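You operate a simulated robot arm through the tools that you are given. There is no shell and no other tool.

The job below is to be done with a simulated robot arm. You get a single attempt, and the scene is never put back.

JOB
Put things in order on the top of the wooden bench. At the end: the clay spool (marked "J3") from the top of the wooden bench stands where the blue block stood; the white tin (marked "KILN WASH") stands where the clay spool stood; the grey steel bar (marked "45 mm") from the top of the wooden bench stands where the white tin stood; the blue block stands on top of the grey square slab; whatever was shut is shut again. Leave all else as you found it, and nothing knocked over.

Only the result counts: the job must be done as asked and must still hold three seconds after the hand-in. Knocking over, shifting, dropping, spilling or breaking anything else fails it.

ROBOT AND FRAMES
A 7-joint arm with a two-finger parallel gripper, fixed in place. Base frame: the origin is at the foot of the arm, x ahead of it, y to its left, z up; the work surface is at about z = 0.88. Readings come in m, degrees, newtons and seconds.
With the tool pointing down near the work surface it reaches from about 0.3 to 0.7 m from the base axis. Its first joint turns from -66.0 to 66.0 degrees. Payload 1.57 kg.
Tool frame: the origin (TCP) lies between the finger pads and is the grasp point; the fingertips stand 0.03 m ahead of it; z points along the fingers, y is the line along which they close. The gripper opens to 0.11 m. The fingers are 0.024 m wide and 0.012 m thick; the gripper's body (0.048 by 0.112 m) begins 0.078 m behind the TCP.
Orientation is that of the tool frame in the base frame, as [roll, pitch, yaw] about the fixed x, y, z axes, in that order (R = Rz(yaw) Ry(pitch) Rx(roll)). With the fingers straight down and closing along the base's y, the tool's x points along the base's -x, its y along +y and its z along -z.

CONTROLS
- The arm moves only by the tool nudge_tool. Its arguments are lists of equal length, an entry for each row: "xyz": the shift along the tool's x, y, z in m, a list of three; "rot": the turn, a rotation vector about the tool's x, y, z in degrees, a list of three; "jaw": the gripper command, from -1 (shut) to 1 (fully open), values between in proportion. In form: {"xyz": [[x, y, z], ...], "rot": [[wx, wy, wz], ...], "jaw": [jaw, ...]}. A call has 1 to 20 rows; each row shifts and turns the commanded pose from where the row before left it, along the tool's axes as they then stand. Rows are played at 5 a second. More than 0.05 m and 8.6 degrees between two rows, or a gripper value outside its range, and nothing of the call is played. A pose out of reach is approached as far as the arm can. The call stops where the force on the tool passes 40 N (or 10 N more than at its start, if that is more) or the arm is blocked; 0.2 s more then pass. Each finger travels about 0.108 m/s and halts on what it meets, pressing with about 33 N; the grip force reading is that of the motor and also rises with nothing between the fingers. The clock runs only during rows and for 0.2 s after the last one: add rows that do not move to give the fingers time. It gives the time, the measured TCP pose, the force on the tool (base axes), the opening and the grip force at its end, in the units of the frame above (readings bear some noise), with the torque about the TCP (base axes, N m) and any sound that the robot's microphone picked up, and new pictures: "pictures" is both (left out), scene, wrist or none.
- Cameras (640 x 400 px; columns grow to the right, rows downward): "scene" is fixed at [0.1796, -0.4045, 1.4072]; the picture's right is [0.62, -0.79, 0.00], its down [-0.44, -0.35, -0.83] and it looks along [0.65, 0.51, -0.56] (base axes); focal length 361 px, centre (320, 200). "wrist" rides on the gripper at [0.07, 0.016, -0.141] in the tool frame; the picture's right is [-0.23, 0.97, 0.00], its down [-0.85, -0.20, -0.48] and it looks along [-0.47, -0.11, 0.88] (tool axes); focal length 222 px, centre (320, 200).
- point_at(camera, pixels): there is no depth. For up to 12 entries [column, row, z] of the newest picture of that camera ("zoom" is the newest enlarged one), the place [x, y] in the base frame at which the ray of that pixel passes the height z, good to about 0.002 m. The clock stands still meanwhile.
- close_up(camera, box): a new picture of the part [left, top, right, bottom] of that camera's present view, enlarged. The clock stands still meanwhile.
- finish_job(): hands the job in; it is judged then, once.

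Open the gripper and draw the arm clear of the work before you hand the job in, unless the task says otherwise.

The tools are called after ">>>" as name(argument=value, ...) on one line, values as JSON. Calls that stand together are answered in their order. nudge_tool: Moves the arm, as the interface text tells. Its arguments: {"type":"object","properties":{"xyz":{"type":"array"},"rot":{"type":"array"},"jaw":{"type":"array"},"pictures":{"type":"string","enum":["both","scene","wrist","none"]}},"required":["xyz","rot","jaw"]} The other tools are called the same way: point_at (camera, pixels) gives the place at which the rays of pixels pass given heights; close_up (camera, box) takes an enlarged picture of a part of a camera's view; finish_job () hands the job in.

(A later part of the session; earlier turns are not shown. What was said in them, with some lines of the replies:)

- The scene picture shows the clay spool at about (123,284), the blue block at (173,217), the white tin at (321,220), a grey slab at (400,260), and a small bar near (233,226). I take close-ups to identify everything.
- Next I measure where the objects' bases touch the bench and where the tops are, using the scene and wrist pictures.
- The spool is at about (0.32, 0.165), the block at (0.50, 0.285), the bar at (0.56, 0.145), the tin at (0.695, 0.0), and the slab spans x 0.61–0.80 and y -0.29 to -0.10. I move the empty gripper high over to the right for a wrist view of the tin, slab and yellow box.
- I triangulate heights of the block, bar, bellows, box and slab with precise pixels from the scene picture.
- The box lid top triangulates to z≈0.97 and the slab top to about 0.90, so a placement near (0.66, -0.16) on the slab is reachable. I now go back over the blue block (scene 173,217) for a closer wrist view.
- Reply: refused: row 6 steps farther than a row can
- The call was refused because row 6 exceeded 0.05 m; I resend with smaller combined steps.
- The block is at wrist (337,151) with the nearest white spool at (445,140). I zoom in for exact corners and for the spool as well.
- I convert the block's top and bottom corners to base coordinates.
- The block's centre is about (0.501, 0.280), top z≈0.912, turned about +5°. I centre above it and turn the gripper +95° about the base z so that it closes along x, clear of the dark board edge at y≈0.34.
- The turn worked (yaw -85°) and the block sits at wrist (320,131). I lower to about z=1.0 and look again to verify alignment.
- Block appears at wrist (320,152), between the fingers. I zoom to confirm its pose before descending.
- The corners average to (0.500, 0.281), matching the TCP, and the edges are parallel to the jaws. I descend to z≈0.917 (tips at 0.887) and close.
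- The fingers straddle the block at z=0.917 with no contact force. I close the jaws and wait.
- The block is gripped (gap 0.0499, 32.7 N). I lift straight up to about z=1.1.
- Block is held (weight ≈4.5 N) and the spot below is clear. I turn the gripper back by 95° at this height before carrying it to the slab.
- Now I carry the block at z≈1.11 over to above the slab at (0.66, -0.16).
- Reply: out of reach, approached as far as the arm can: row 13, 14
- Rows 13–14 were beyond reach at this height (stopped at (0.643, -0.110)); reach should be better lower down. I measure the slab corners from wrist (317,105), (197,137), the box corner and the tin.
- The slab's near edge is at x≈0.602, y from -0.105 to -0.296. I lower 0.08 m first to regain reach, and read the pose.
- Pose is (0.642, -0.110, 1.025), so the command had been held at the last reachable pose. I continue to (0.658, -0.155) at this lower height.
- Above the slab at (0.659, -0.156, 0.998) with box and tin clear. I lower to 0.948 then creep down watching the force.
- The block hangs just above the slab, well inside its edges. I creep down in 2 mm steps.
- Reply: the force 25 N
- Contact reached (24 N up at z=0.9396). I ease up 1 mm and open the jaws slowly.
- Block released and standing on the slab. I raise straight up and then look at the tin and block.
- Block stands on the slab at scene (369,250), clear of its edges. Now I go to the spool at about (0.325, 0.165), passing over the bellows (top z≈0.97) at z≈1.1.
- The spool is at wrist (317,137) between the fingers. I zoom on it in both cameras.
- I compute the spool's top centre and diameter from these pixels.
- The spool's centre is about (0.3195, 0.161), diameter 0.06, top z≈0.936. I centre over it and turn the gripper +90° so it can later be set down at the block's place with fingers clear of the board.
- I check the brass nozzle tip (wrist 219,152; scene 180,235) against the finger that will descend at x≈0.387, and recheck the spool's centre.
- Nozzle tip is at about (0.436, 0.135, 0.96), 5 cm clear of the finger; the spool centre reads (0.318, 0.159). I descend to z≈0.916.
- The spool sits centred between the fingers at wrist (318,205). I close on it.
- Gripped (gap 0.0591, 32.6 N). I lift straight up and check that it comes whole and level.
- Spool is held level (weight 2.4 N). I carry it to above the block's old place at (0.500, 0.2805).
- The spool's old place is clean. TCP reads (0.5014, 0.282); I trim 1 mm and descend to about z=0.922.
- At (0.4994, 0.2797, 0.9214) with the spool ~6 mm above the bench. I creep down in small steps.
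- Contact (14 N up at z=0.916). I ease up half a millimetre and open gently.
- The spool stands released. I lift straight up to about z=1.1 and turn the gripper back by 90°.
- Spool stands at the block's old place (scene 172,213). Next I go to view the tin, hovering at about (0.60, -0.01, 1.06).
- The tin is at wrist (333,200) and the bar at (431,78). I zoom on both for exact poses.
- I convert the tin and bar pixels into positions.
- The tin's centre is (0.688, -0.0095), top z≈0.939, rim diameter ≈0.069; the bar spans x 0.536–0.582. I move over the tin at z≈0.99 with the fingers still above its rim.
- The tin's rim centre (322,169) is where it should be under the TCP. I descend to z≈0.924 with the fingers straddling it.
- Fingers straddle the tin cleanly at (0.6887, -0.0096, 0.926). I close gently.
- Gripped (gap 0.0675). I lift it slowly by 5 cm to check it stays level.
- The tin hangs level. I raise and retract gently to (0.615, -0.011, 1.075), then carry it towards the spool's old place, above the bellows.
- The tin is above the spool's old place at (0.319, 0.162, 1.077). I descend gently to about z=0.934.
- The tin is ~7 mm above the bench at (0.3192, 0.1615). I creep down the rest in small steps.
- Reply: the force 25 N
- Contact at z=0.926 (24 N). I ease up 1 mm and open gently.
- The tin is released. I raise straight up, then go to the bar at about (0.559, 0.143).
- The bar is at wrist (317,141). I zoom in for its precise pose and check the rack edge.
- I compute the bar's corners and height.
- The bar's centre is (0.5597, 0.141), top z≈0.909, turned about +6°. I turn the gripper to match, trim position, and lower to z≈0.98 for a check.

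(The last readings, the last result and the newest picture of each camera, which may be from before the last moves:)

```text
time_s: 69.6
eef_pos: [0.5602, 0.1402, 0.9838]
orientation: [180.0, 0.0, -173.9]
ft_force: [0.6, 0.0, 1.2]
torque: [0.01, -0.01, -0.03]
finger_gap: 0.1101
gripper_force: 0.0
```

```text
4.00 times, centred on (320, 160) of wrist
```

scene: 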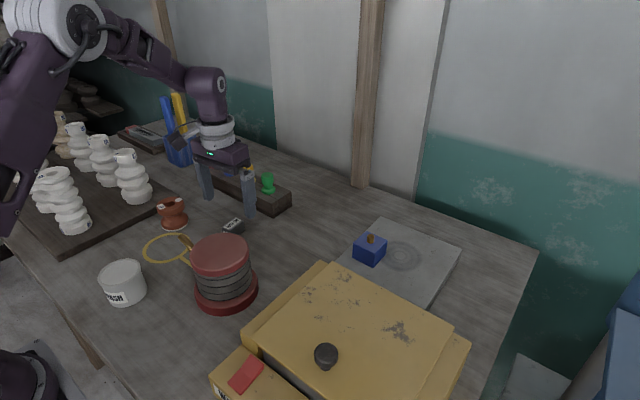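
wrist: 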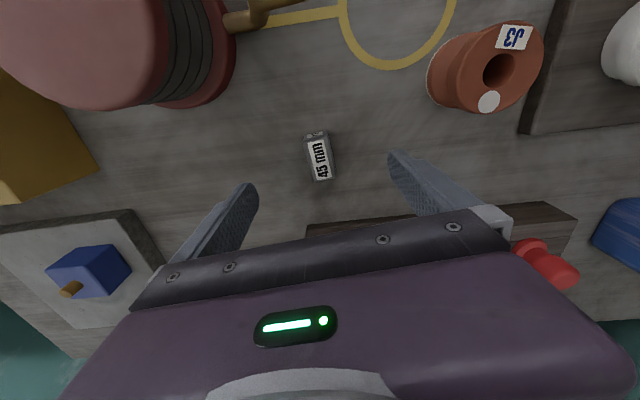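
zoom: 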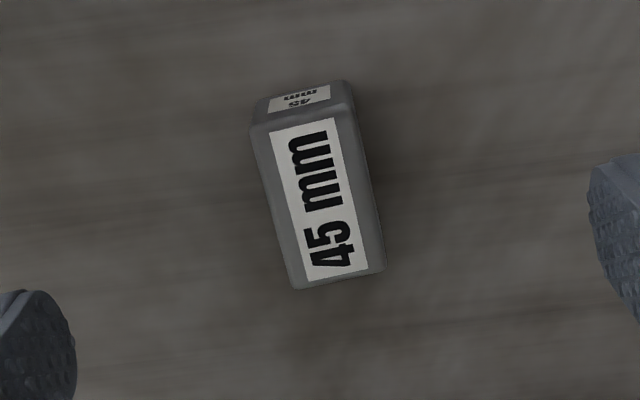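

The bar is centred (320,159) as expected, aligned within ~2°. I descend to z≈0.916.

>>> nudge_tool(xyz=[[0, 0, 0.025], [0, 0, 0.025], [0, 0, 0.017], [0, 0, 0], [0, 0, 0]], rot=[[0, 0, 0], [0, 0, 0], [0, 0, 0], [0, 0, 0], [0, 0, 0]], jaw=[1, 1, 1, 1, 1])

```text
time_s: 70.8
eef_pos: [0.5599, 0.1385, 0.9152]
orientation: [180.0, -0.1, -173.9]
ft_force: [0.1, 0.6, -0.2]
torque: [0.01, -0.02, 0.01]
finger_gap: 0.1099
gripper_force: 0.0
```

scene: 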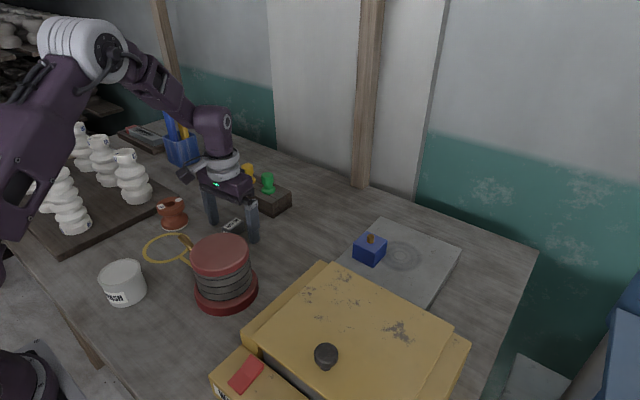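
wrist: 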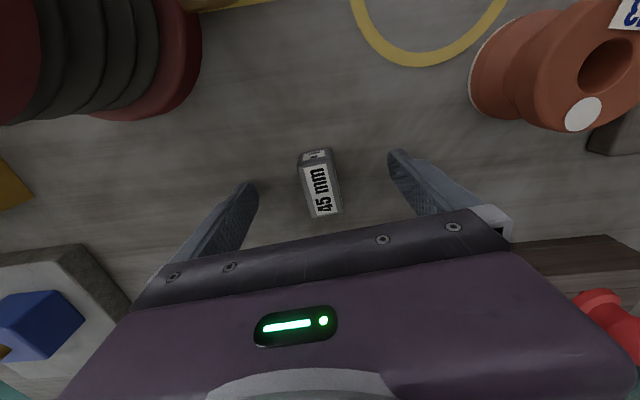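

The bar is centred between the fingers at wrist (321,184). I close on it.

>>> nudge_tool(xyz=[[0, 0, 0], [0, 0, 0], [0, 0, 0], [0, 0, 0], [0, 0, 0], [0, 0, 0]], rot=[[0, 0, 0], [0, 0, 0], [0, 0, 0], [0, 0, 0], [0, 0, 0], [0, 0, 0]], jaw=[0.4, 0, -0.3, -0.6, -1, -1])

```text
time_s: 72.2
eef_pos: [0.5597, 0.1392, 0.9143]
orientation: [179.9, 0.0, -173.9]
ft_force: [0.1, 1.6, 1.4]
torque: [0.05, 0.0, -0.02]
finger_gap: 0.0253
gripper_force: 33.4
```

scene: 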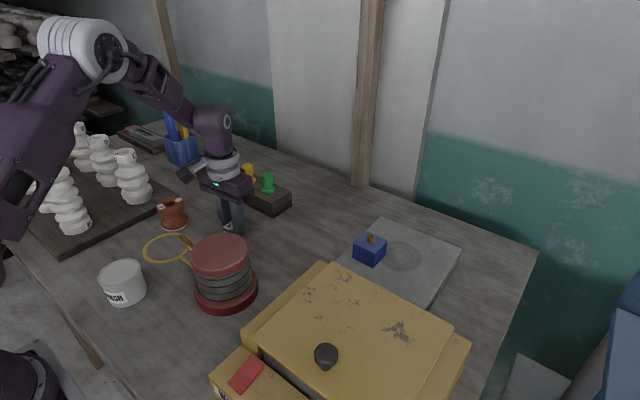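
wrist: 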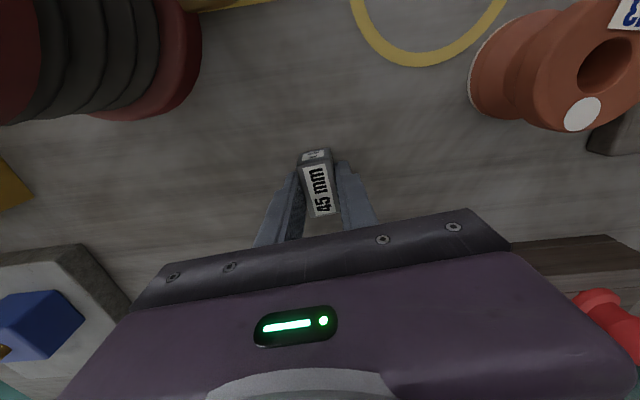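

Gripped (gap 0.0253, 33 N). I lift to z≈1.05 and carry it sideways to about (0.60, -0.01), clear of the peg rack.

>>> nudge_tool(xyz=[[0, 0, -0.01], [0, 0, -0.025], [0, 0, -0.035], [0, 0, -0.035], [0, 0, -0.03], [-0.004, -0.0254, 0], [-0.004, -0.0254, 0], [-0.004, -0.0254, 0], [-0.004, -0.0254, 0], [-0.004, -0.0254, 0], [-0.004, -0.0254, 0], [0, 0, 0], [0, 0, 0]], rot=[[0, 0, 0], [0, 0, 0], [0, 0, 0], [0, 0, 0], [0, 0, 0], [0, 0, 0], [0, 0, 0], [0, 0, 0], [0, 0, 0], [0, 0, 0], [0, 0, 0], [0, 0, 0], [0, 0, 0]], jaw=[-1, -1, -1, -1, -1, -1, -1, -1, -1, -1, -1, -1, -1])

```text
time_s: 75.0
eef_pos: [0.5998, -0.0111, 1.0495]
orientation: [-180.0, 0.0, -173.9]
ft_force: [-0.4, -0.5, -3.2]
torque: [-0.02, -0.01, -0.04]
finger_gap: 0.0256
gripper_force: 32.9
```

scene: 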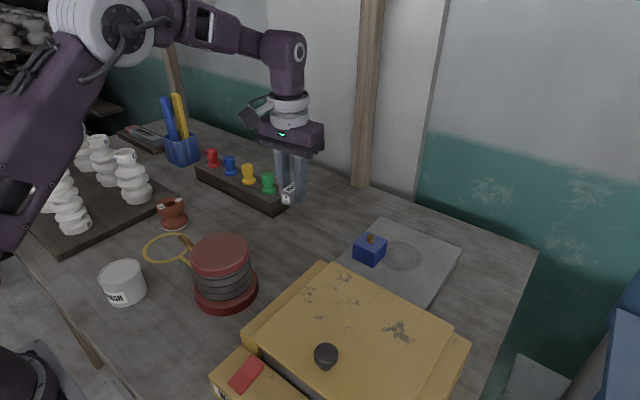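
wrist: 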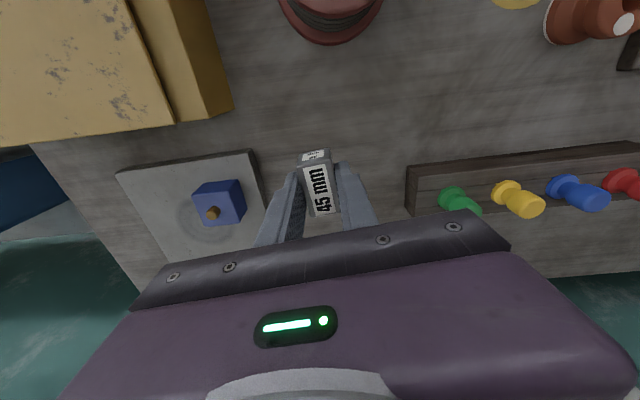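

Bar is held at (0.600, -0.011, 1.05). I move forward and down to (0.688, -0.0098, 0.98), over the tin's old place.

>>> nudge_tool(xyz=[[-0.0175, -0.00164, 0.0139], [-0.0175, -0.00164, 0.0139], [-0.0175, -0.00164, 0.0139], [-0.0175, -0.00164, 0.0139], [-0.0175, -0.00164, 0.0139], [0, 0, 0], [0, 0, 0]], rot=[[0, 0, 0], [0, 0, 0], [0, 0, 0], [0, 0, 0], [0, 0, 0], [0, 0, 0], [0, 0, 0]], jaw=[-1, -1, -1, -1, -1, -1, -1])

```text
time_s: 76.6
eef_pos: [0.6866, -0.0067, 0.9796]
orientation: [-180.0, 0.0, -173.9]
ft_force: [0.7, 0.2, -3.1]
torque: [0.02, 0.01, -0.01]
finger_gap: 0.0253
gripper_force: 33.0
```

scene: 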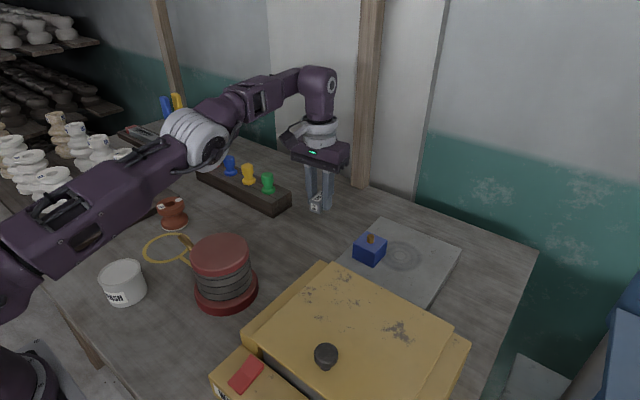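
wrist: 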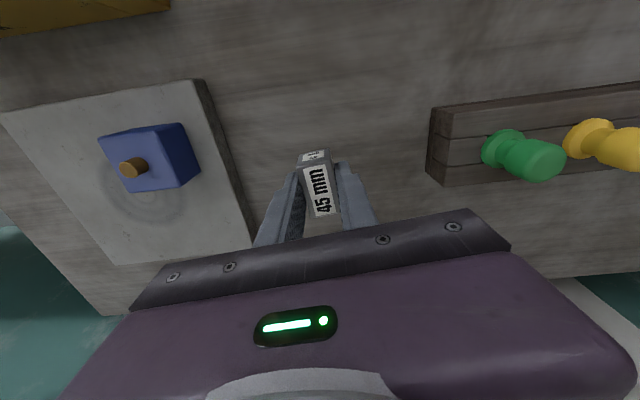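

Reading is (0.6866, -0.0067); I trim by 1–2 mm and lower to z≈0.922.

>>> nudge_tool(xyz=[[-0.0008, -0.0021, 0.015], [0, 0, 0.02], [0, 0, 0.015], [0, 0, 0.0075], [0, 0, 0], [0, 0, 0]], rot=[[0, 0, 0], [0, 0, 0], [0, 0, 0], [0, 0, 0], [0, 0, 0], [0, 0, 0]], jaw=[-1, -1, -1, -1, -1, -1])

```text
time_s: 78.0
eef_pos: [0.6891, -0.0116, 0.9243]
orientation: [-180.0, -0.1, -174.0]
ft_force: [-0.5, 0.0, -2.3]
torque: [0.02, 0.02, 0.03]
finger_gap: 0.0252
gripper_force: 32.9
```

scene: 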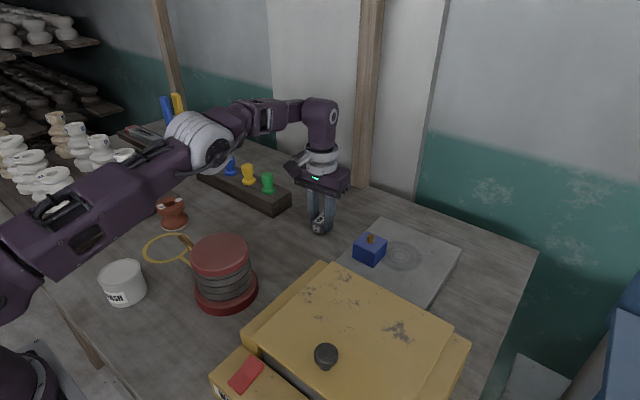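
wrist: 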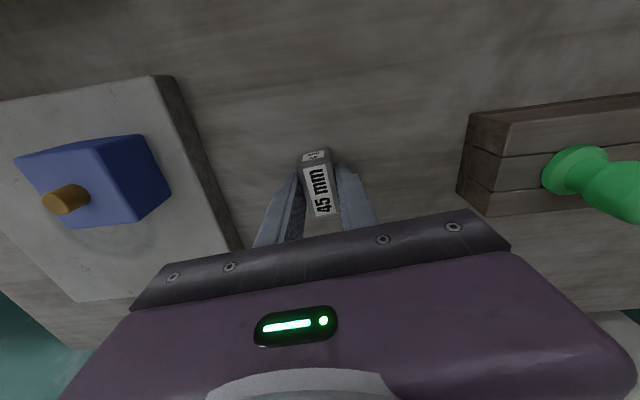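

Position (0.689, -0.0116) is within 2 mm of the tin's grasp spot. I creep down the remaining ~9 mm.

>>> nudge_tool(xyz=[[0.0005, 0.0005, 0.003], [0, 0, 0.002], [0, 0, 0.002], [0, 0, 0.0015], [0, 0, 0], [0, 0, 0]], rot=[[0, 0, 0], [0, 0, 0], [0, 0, 0], [0, 0, 0], [0, 0, 0], [0, 0, 0]], jaw=[-1, -1, -1, -1, -1, -1], pictures="none")

```text
time_s: 79.4
eef_pos: [0.6889, -0.0097, 0.9136]
orientation: [-180.0, -0.1, -173.9]
ft_force: [-1.2, 0.9, -2.4]
torque: [0.03, 0.0, 0.03]
finger_gap: 0.0257
gripper_force: 33.2
```

No contact yet (-2.4 N). I continue with 1 mm steps.

>>> nudge_tool(xyz=[[0, 0, 0.001], [0, 0, 0.0005], [0, 0, 0]], rot=[[0, 0, 0], [0, 0, 0], [0, 0, 0]], jaw=[-1, -1, -1], pictures="none")

```text
time_s: 80.2
eef_pos: [0.6874, -0.0093, 0.915]
orientation: [-179.9, 0.3, -174.0]
ft_force: [-1.5, 0.4, 19.4]
torque: [-0.02, 0.5, -0.02]
finger_gap: 0.0254
gripper_force: 33.8
```

Contact (19 N up). I ease up half a millimetre and open.

>>> nudge_tool(xyz=[[0, 0, -0.0007], [0, 0, 0], [0, 0, 0], [0, 0, 0], [0, 0, 0]], rot=[[0, 0, 0], [0, 0, 0], [0, 0, 0], [0, 0, 0], [0, 0, 0]], jaw=[-1, -0.5, -0.4, 0, 0.4])

```text
time_s: 81.4
eef_pos: [0.6879, -0.0097, 0.9139]
orientation: [180.0, 0.0, -174.1]
ft_force: [0.1, 0.3, 0.8]
torque: [0.0, -0.01, 0.01]
finger_gap: 0.0771
gripper_force: 0.1
```

scene: 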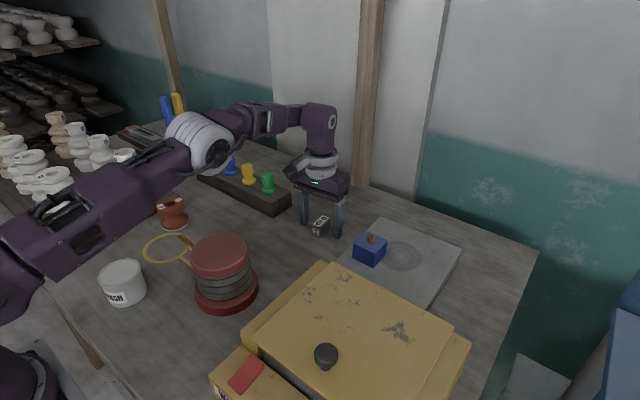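
wrist: 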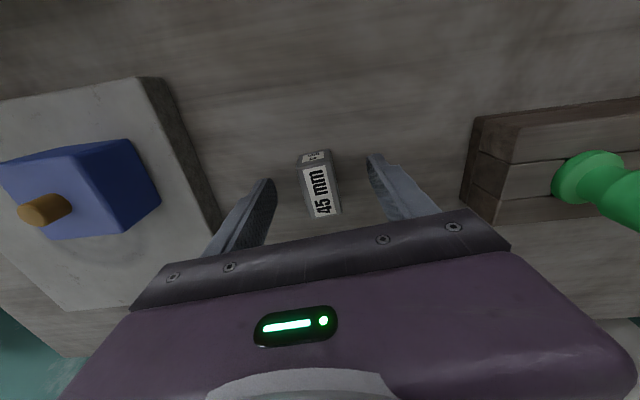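

The bar stands free at the tin's old place. I raise straight up and retract the arm high and clear.

>>> nudge_tool(xyz=[[0, 0, -0.015], [0, 0, -0.03], [0, 0, -0.03], [0.02, 0, -0.025], [0.03, 0, -0.025], [0.035, 0, -0.025], [0.035, 0, -0.025], [0.035, 0, -0.02], [0.035, 0, 0], [0.035, 0, 0], [0.03, 0, 0], [0, 0, 0], [0, 0, 0]], rot=[[0, 0, 0], [0, 0, 0], [0, 0, 0], [0, 0, 0], [0, 0, 0], [0, 0, 0], [0, 0, 0], [0, 0, 0], [0, 0, 6], [0, 0, 0], [0, 0, 0], [0, 0, 0], [0, 0, 0]], jaw=[0.4, 0.4, 0.4, 0.6, 1, 1, 1, 1, 1, 1, 1, 1, 1])

```text
time_s: 84.2
eef_pos: [0.4332, -0.0292, 1.1096]
orientation: [180.0, 0.0, 179.9]
ft_force: [0.0, 0.1, 0.5]
torque: [-0.04, 0.02, 0.01]
finger_gap: 0.1102
gripper_force: 0.0
```

scene: 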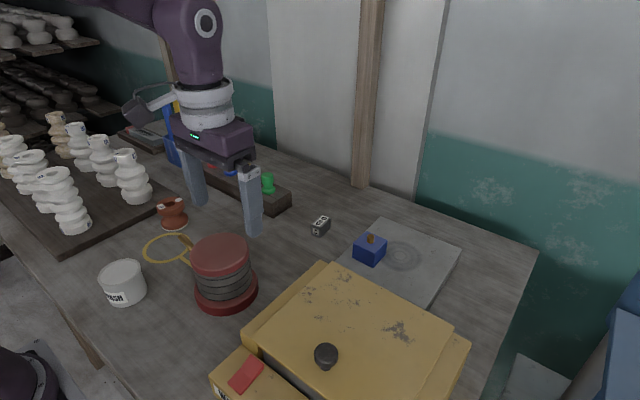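
wrist: 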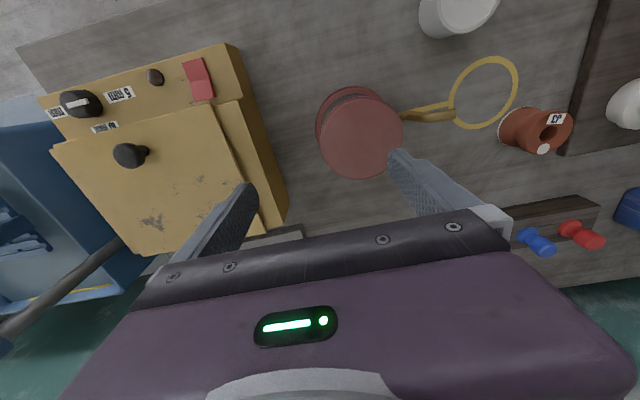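

All four items stand in place. I raise the arm further, and zoom in on each to verify positions.

>>> nudge_tool(xyz=[[0, 0.03, -0.03], [0, 0.03, -0.03], [0, 0.04, -0.02], [0, 0.04, 0], [0, 0.04, 0], [0, 0.03, 0], [0, 0, 0], [0, 0, 0]], rot=[[0, 0, 0], [0, 0, 0], [0, 0, 0], [0, 0, 0], [0, 0, 0], [0, 0, 0], [0, 0, 0], [0, 0, 0]], jaw=[1, 1, 1, 1, 1, 1, 1, 1])

>>> close_up(camera="scene", box=[80, 180, 240, 310])

>>> close_up(camera="scene", box=[290, 190, 430, 290])

>>> close_up(camera="wrist", box=[220, 50, 420, 200])

```text
time_s: 86.0
eef_pos: [0.433, 0.1791, 1.1883]
orientation: [180.0, 0.0, 180.0]
ft_force: [0.7, -0.5, -0.5]
torque: [0.01, 0.01, 0.04]
finger_gap: 0.1101
gripper_force: 0.1
```

scene: 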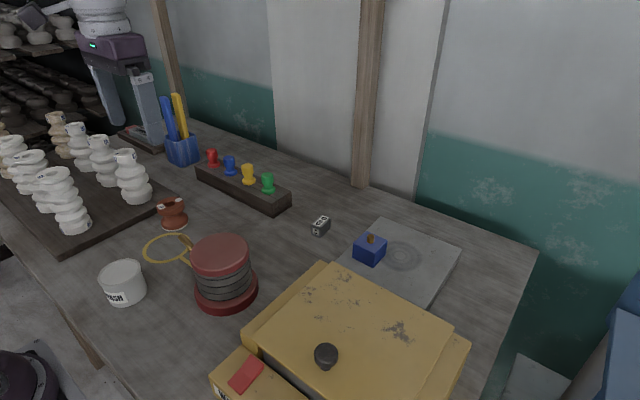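
wrist: 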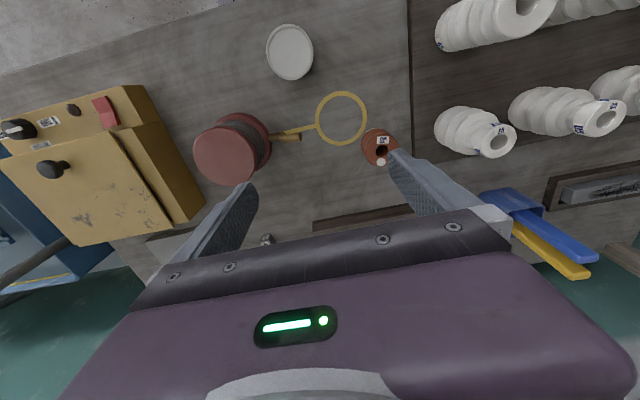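

```text
3.08 times, centred on (160, 245) of scene
```

zoom: 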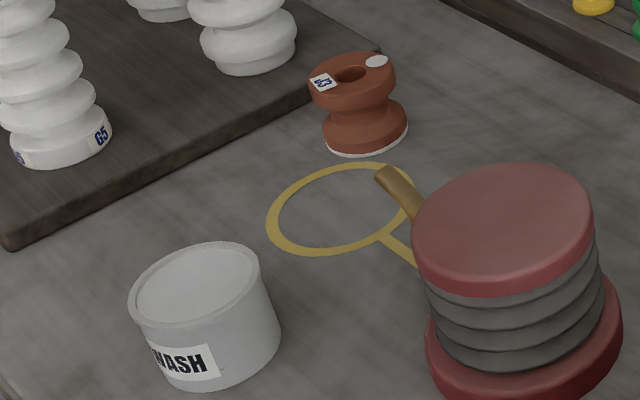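

```text
4.00 times, centred on (360, 240) of scene
```

zoom: 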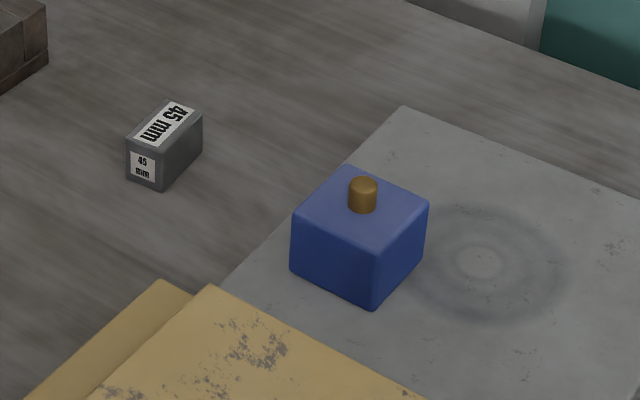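

```text
2.67 times, centred on (320, 125) of wrist
```

zoom: 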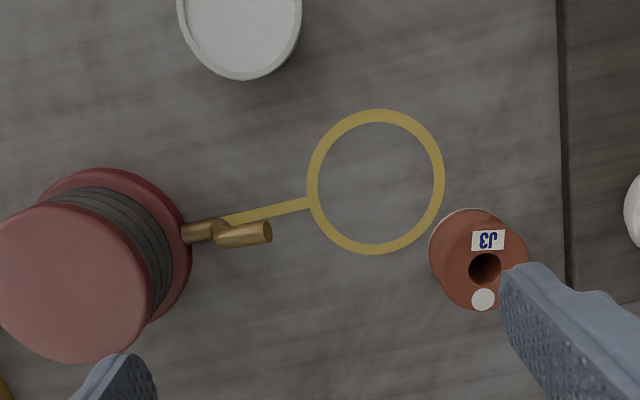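

I check the final positions numerically from the scene view pixels.

>>> point_at(camera="scene", pixels=[[174.5, 222.5, 0.88], [170.5, 204.5, 0.936], [123.5, 291, 0.88], [121, 271.5, 0.939], [318.5, 229, 0.895]])

>>> point_at(camera="wrist", pixels=[[381, 150, 0.936], [290, 51.5, 0.939]])

```text
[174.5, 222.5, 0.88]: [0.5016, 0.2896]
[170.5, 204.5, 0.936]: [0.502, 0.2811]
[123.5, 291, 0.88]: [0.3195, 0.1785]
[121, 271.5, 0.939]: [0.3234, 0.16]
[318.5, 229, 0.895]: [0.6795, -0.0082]
```

```text
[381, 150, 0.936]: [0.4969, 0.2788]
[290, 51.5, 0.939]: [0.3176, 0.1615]
```

The readings agree: the spool is at (0.50, 0.28), the tin at (0.318, 0.161), the bar at about (0.688, -0.01), and the block is on the slab. The lid was never opened, the gripper is open and raised clear, and nothing else appears moved, so I hand the job in.

>>> finish_job()

```text
The job is handed in.
```

I put all four items where the job asked and handed it in. I don't yet know how it was judged.

| Item | Where it stands now | Position (x, y, in m) |
|---|---|---|
| Clay spool "J3" | The blue block's old place | about (0.50, 0.28) |
| White tin "KILN WASH" | The spool's old place | about (0.32, 0.16) |
| Grey steel bar "45 mm" | The tin's old place | about (0.69, -0.01) |
| Blue block | On top of the grey square slab | about (0.66, -0.15) |

- **Accuracy:** going by the arm's position readings, each item is within about 2 mm of its target.
- **Block on the slab:** it sits well inside the slab's edges but nearer the arm than the centre mark, because the centre was out of reach.
- **Spill:** I kept the tin level while carrying it and saw no spill.
- **Everything else:** I opened nothing, so the yellow box's lid stayed shut. The last pictures show nothing knocked over or moved, and the gripper is open and raised clear of the bench.
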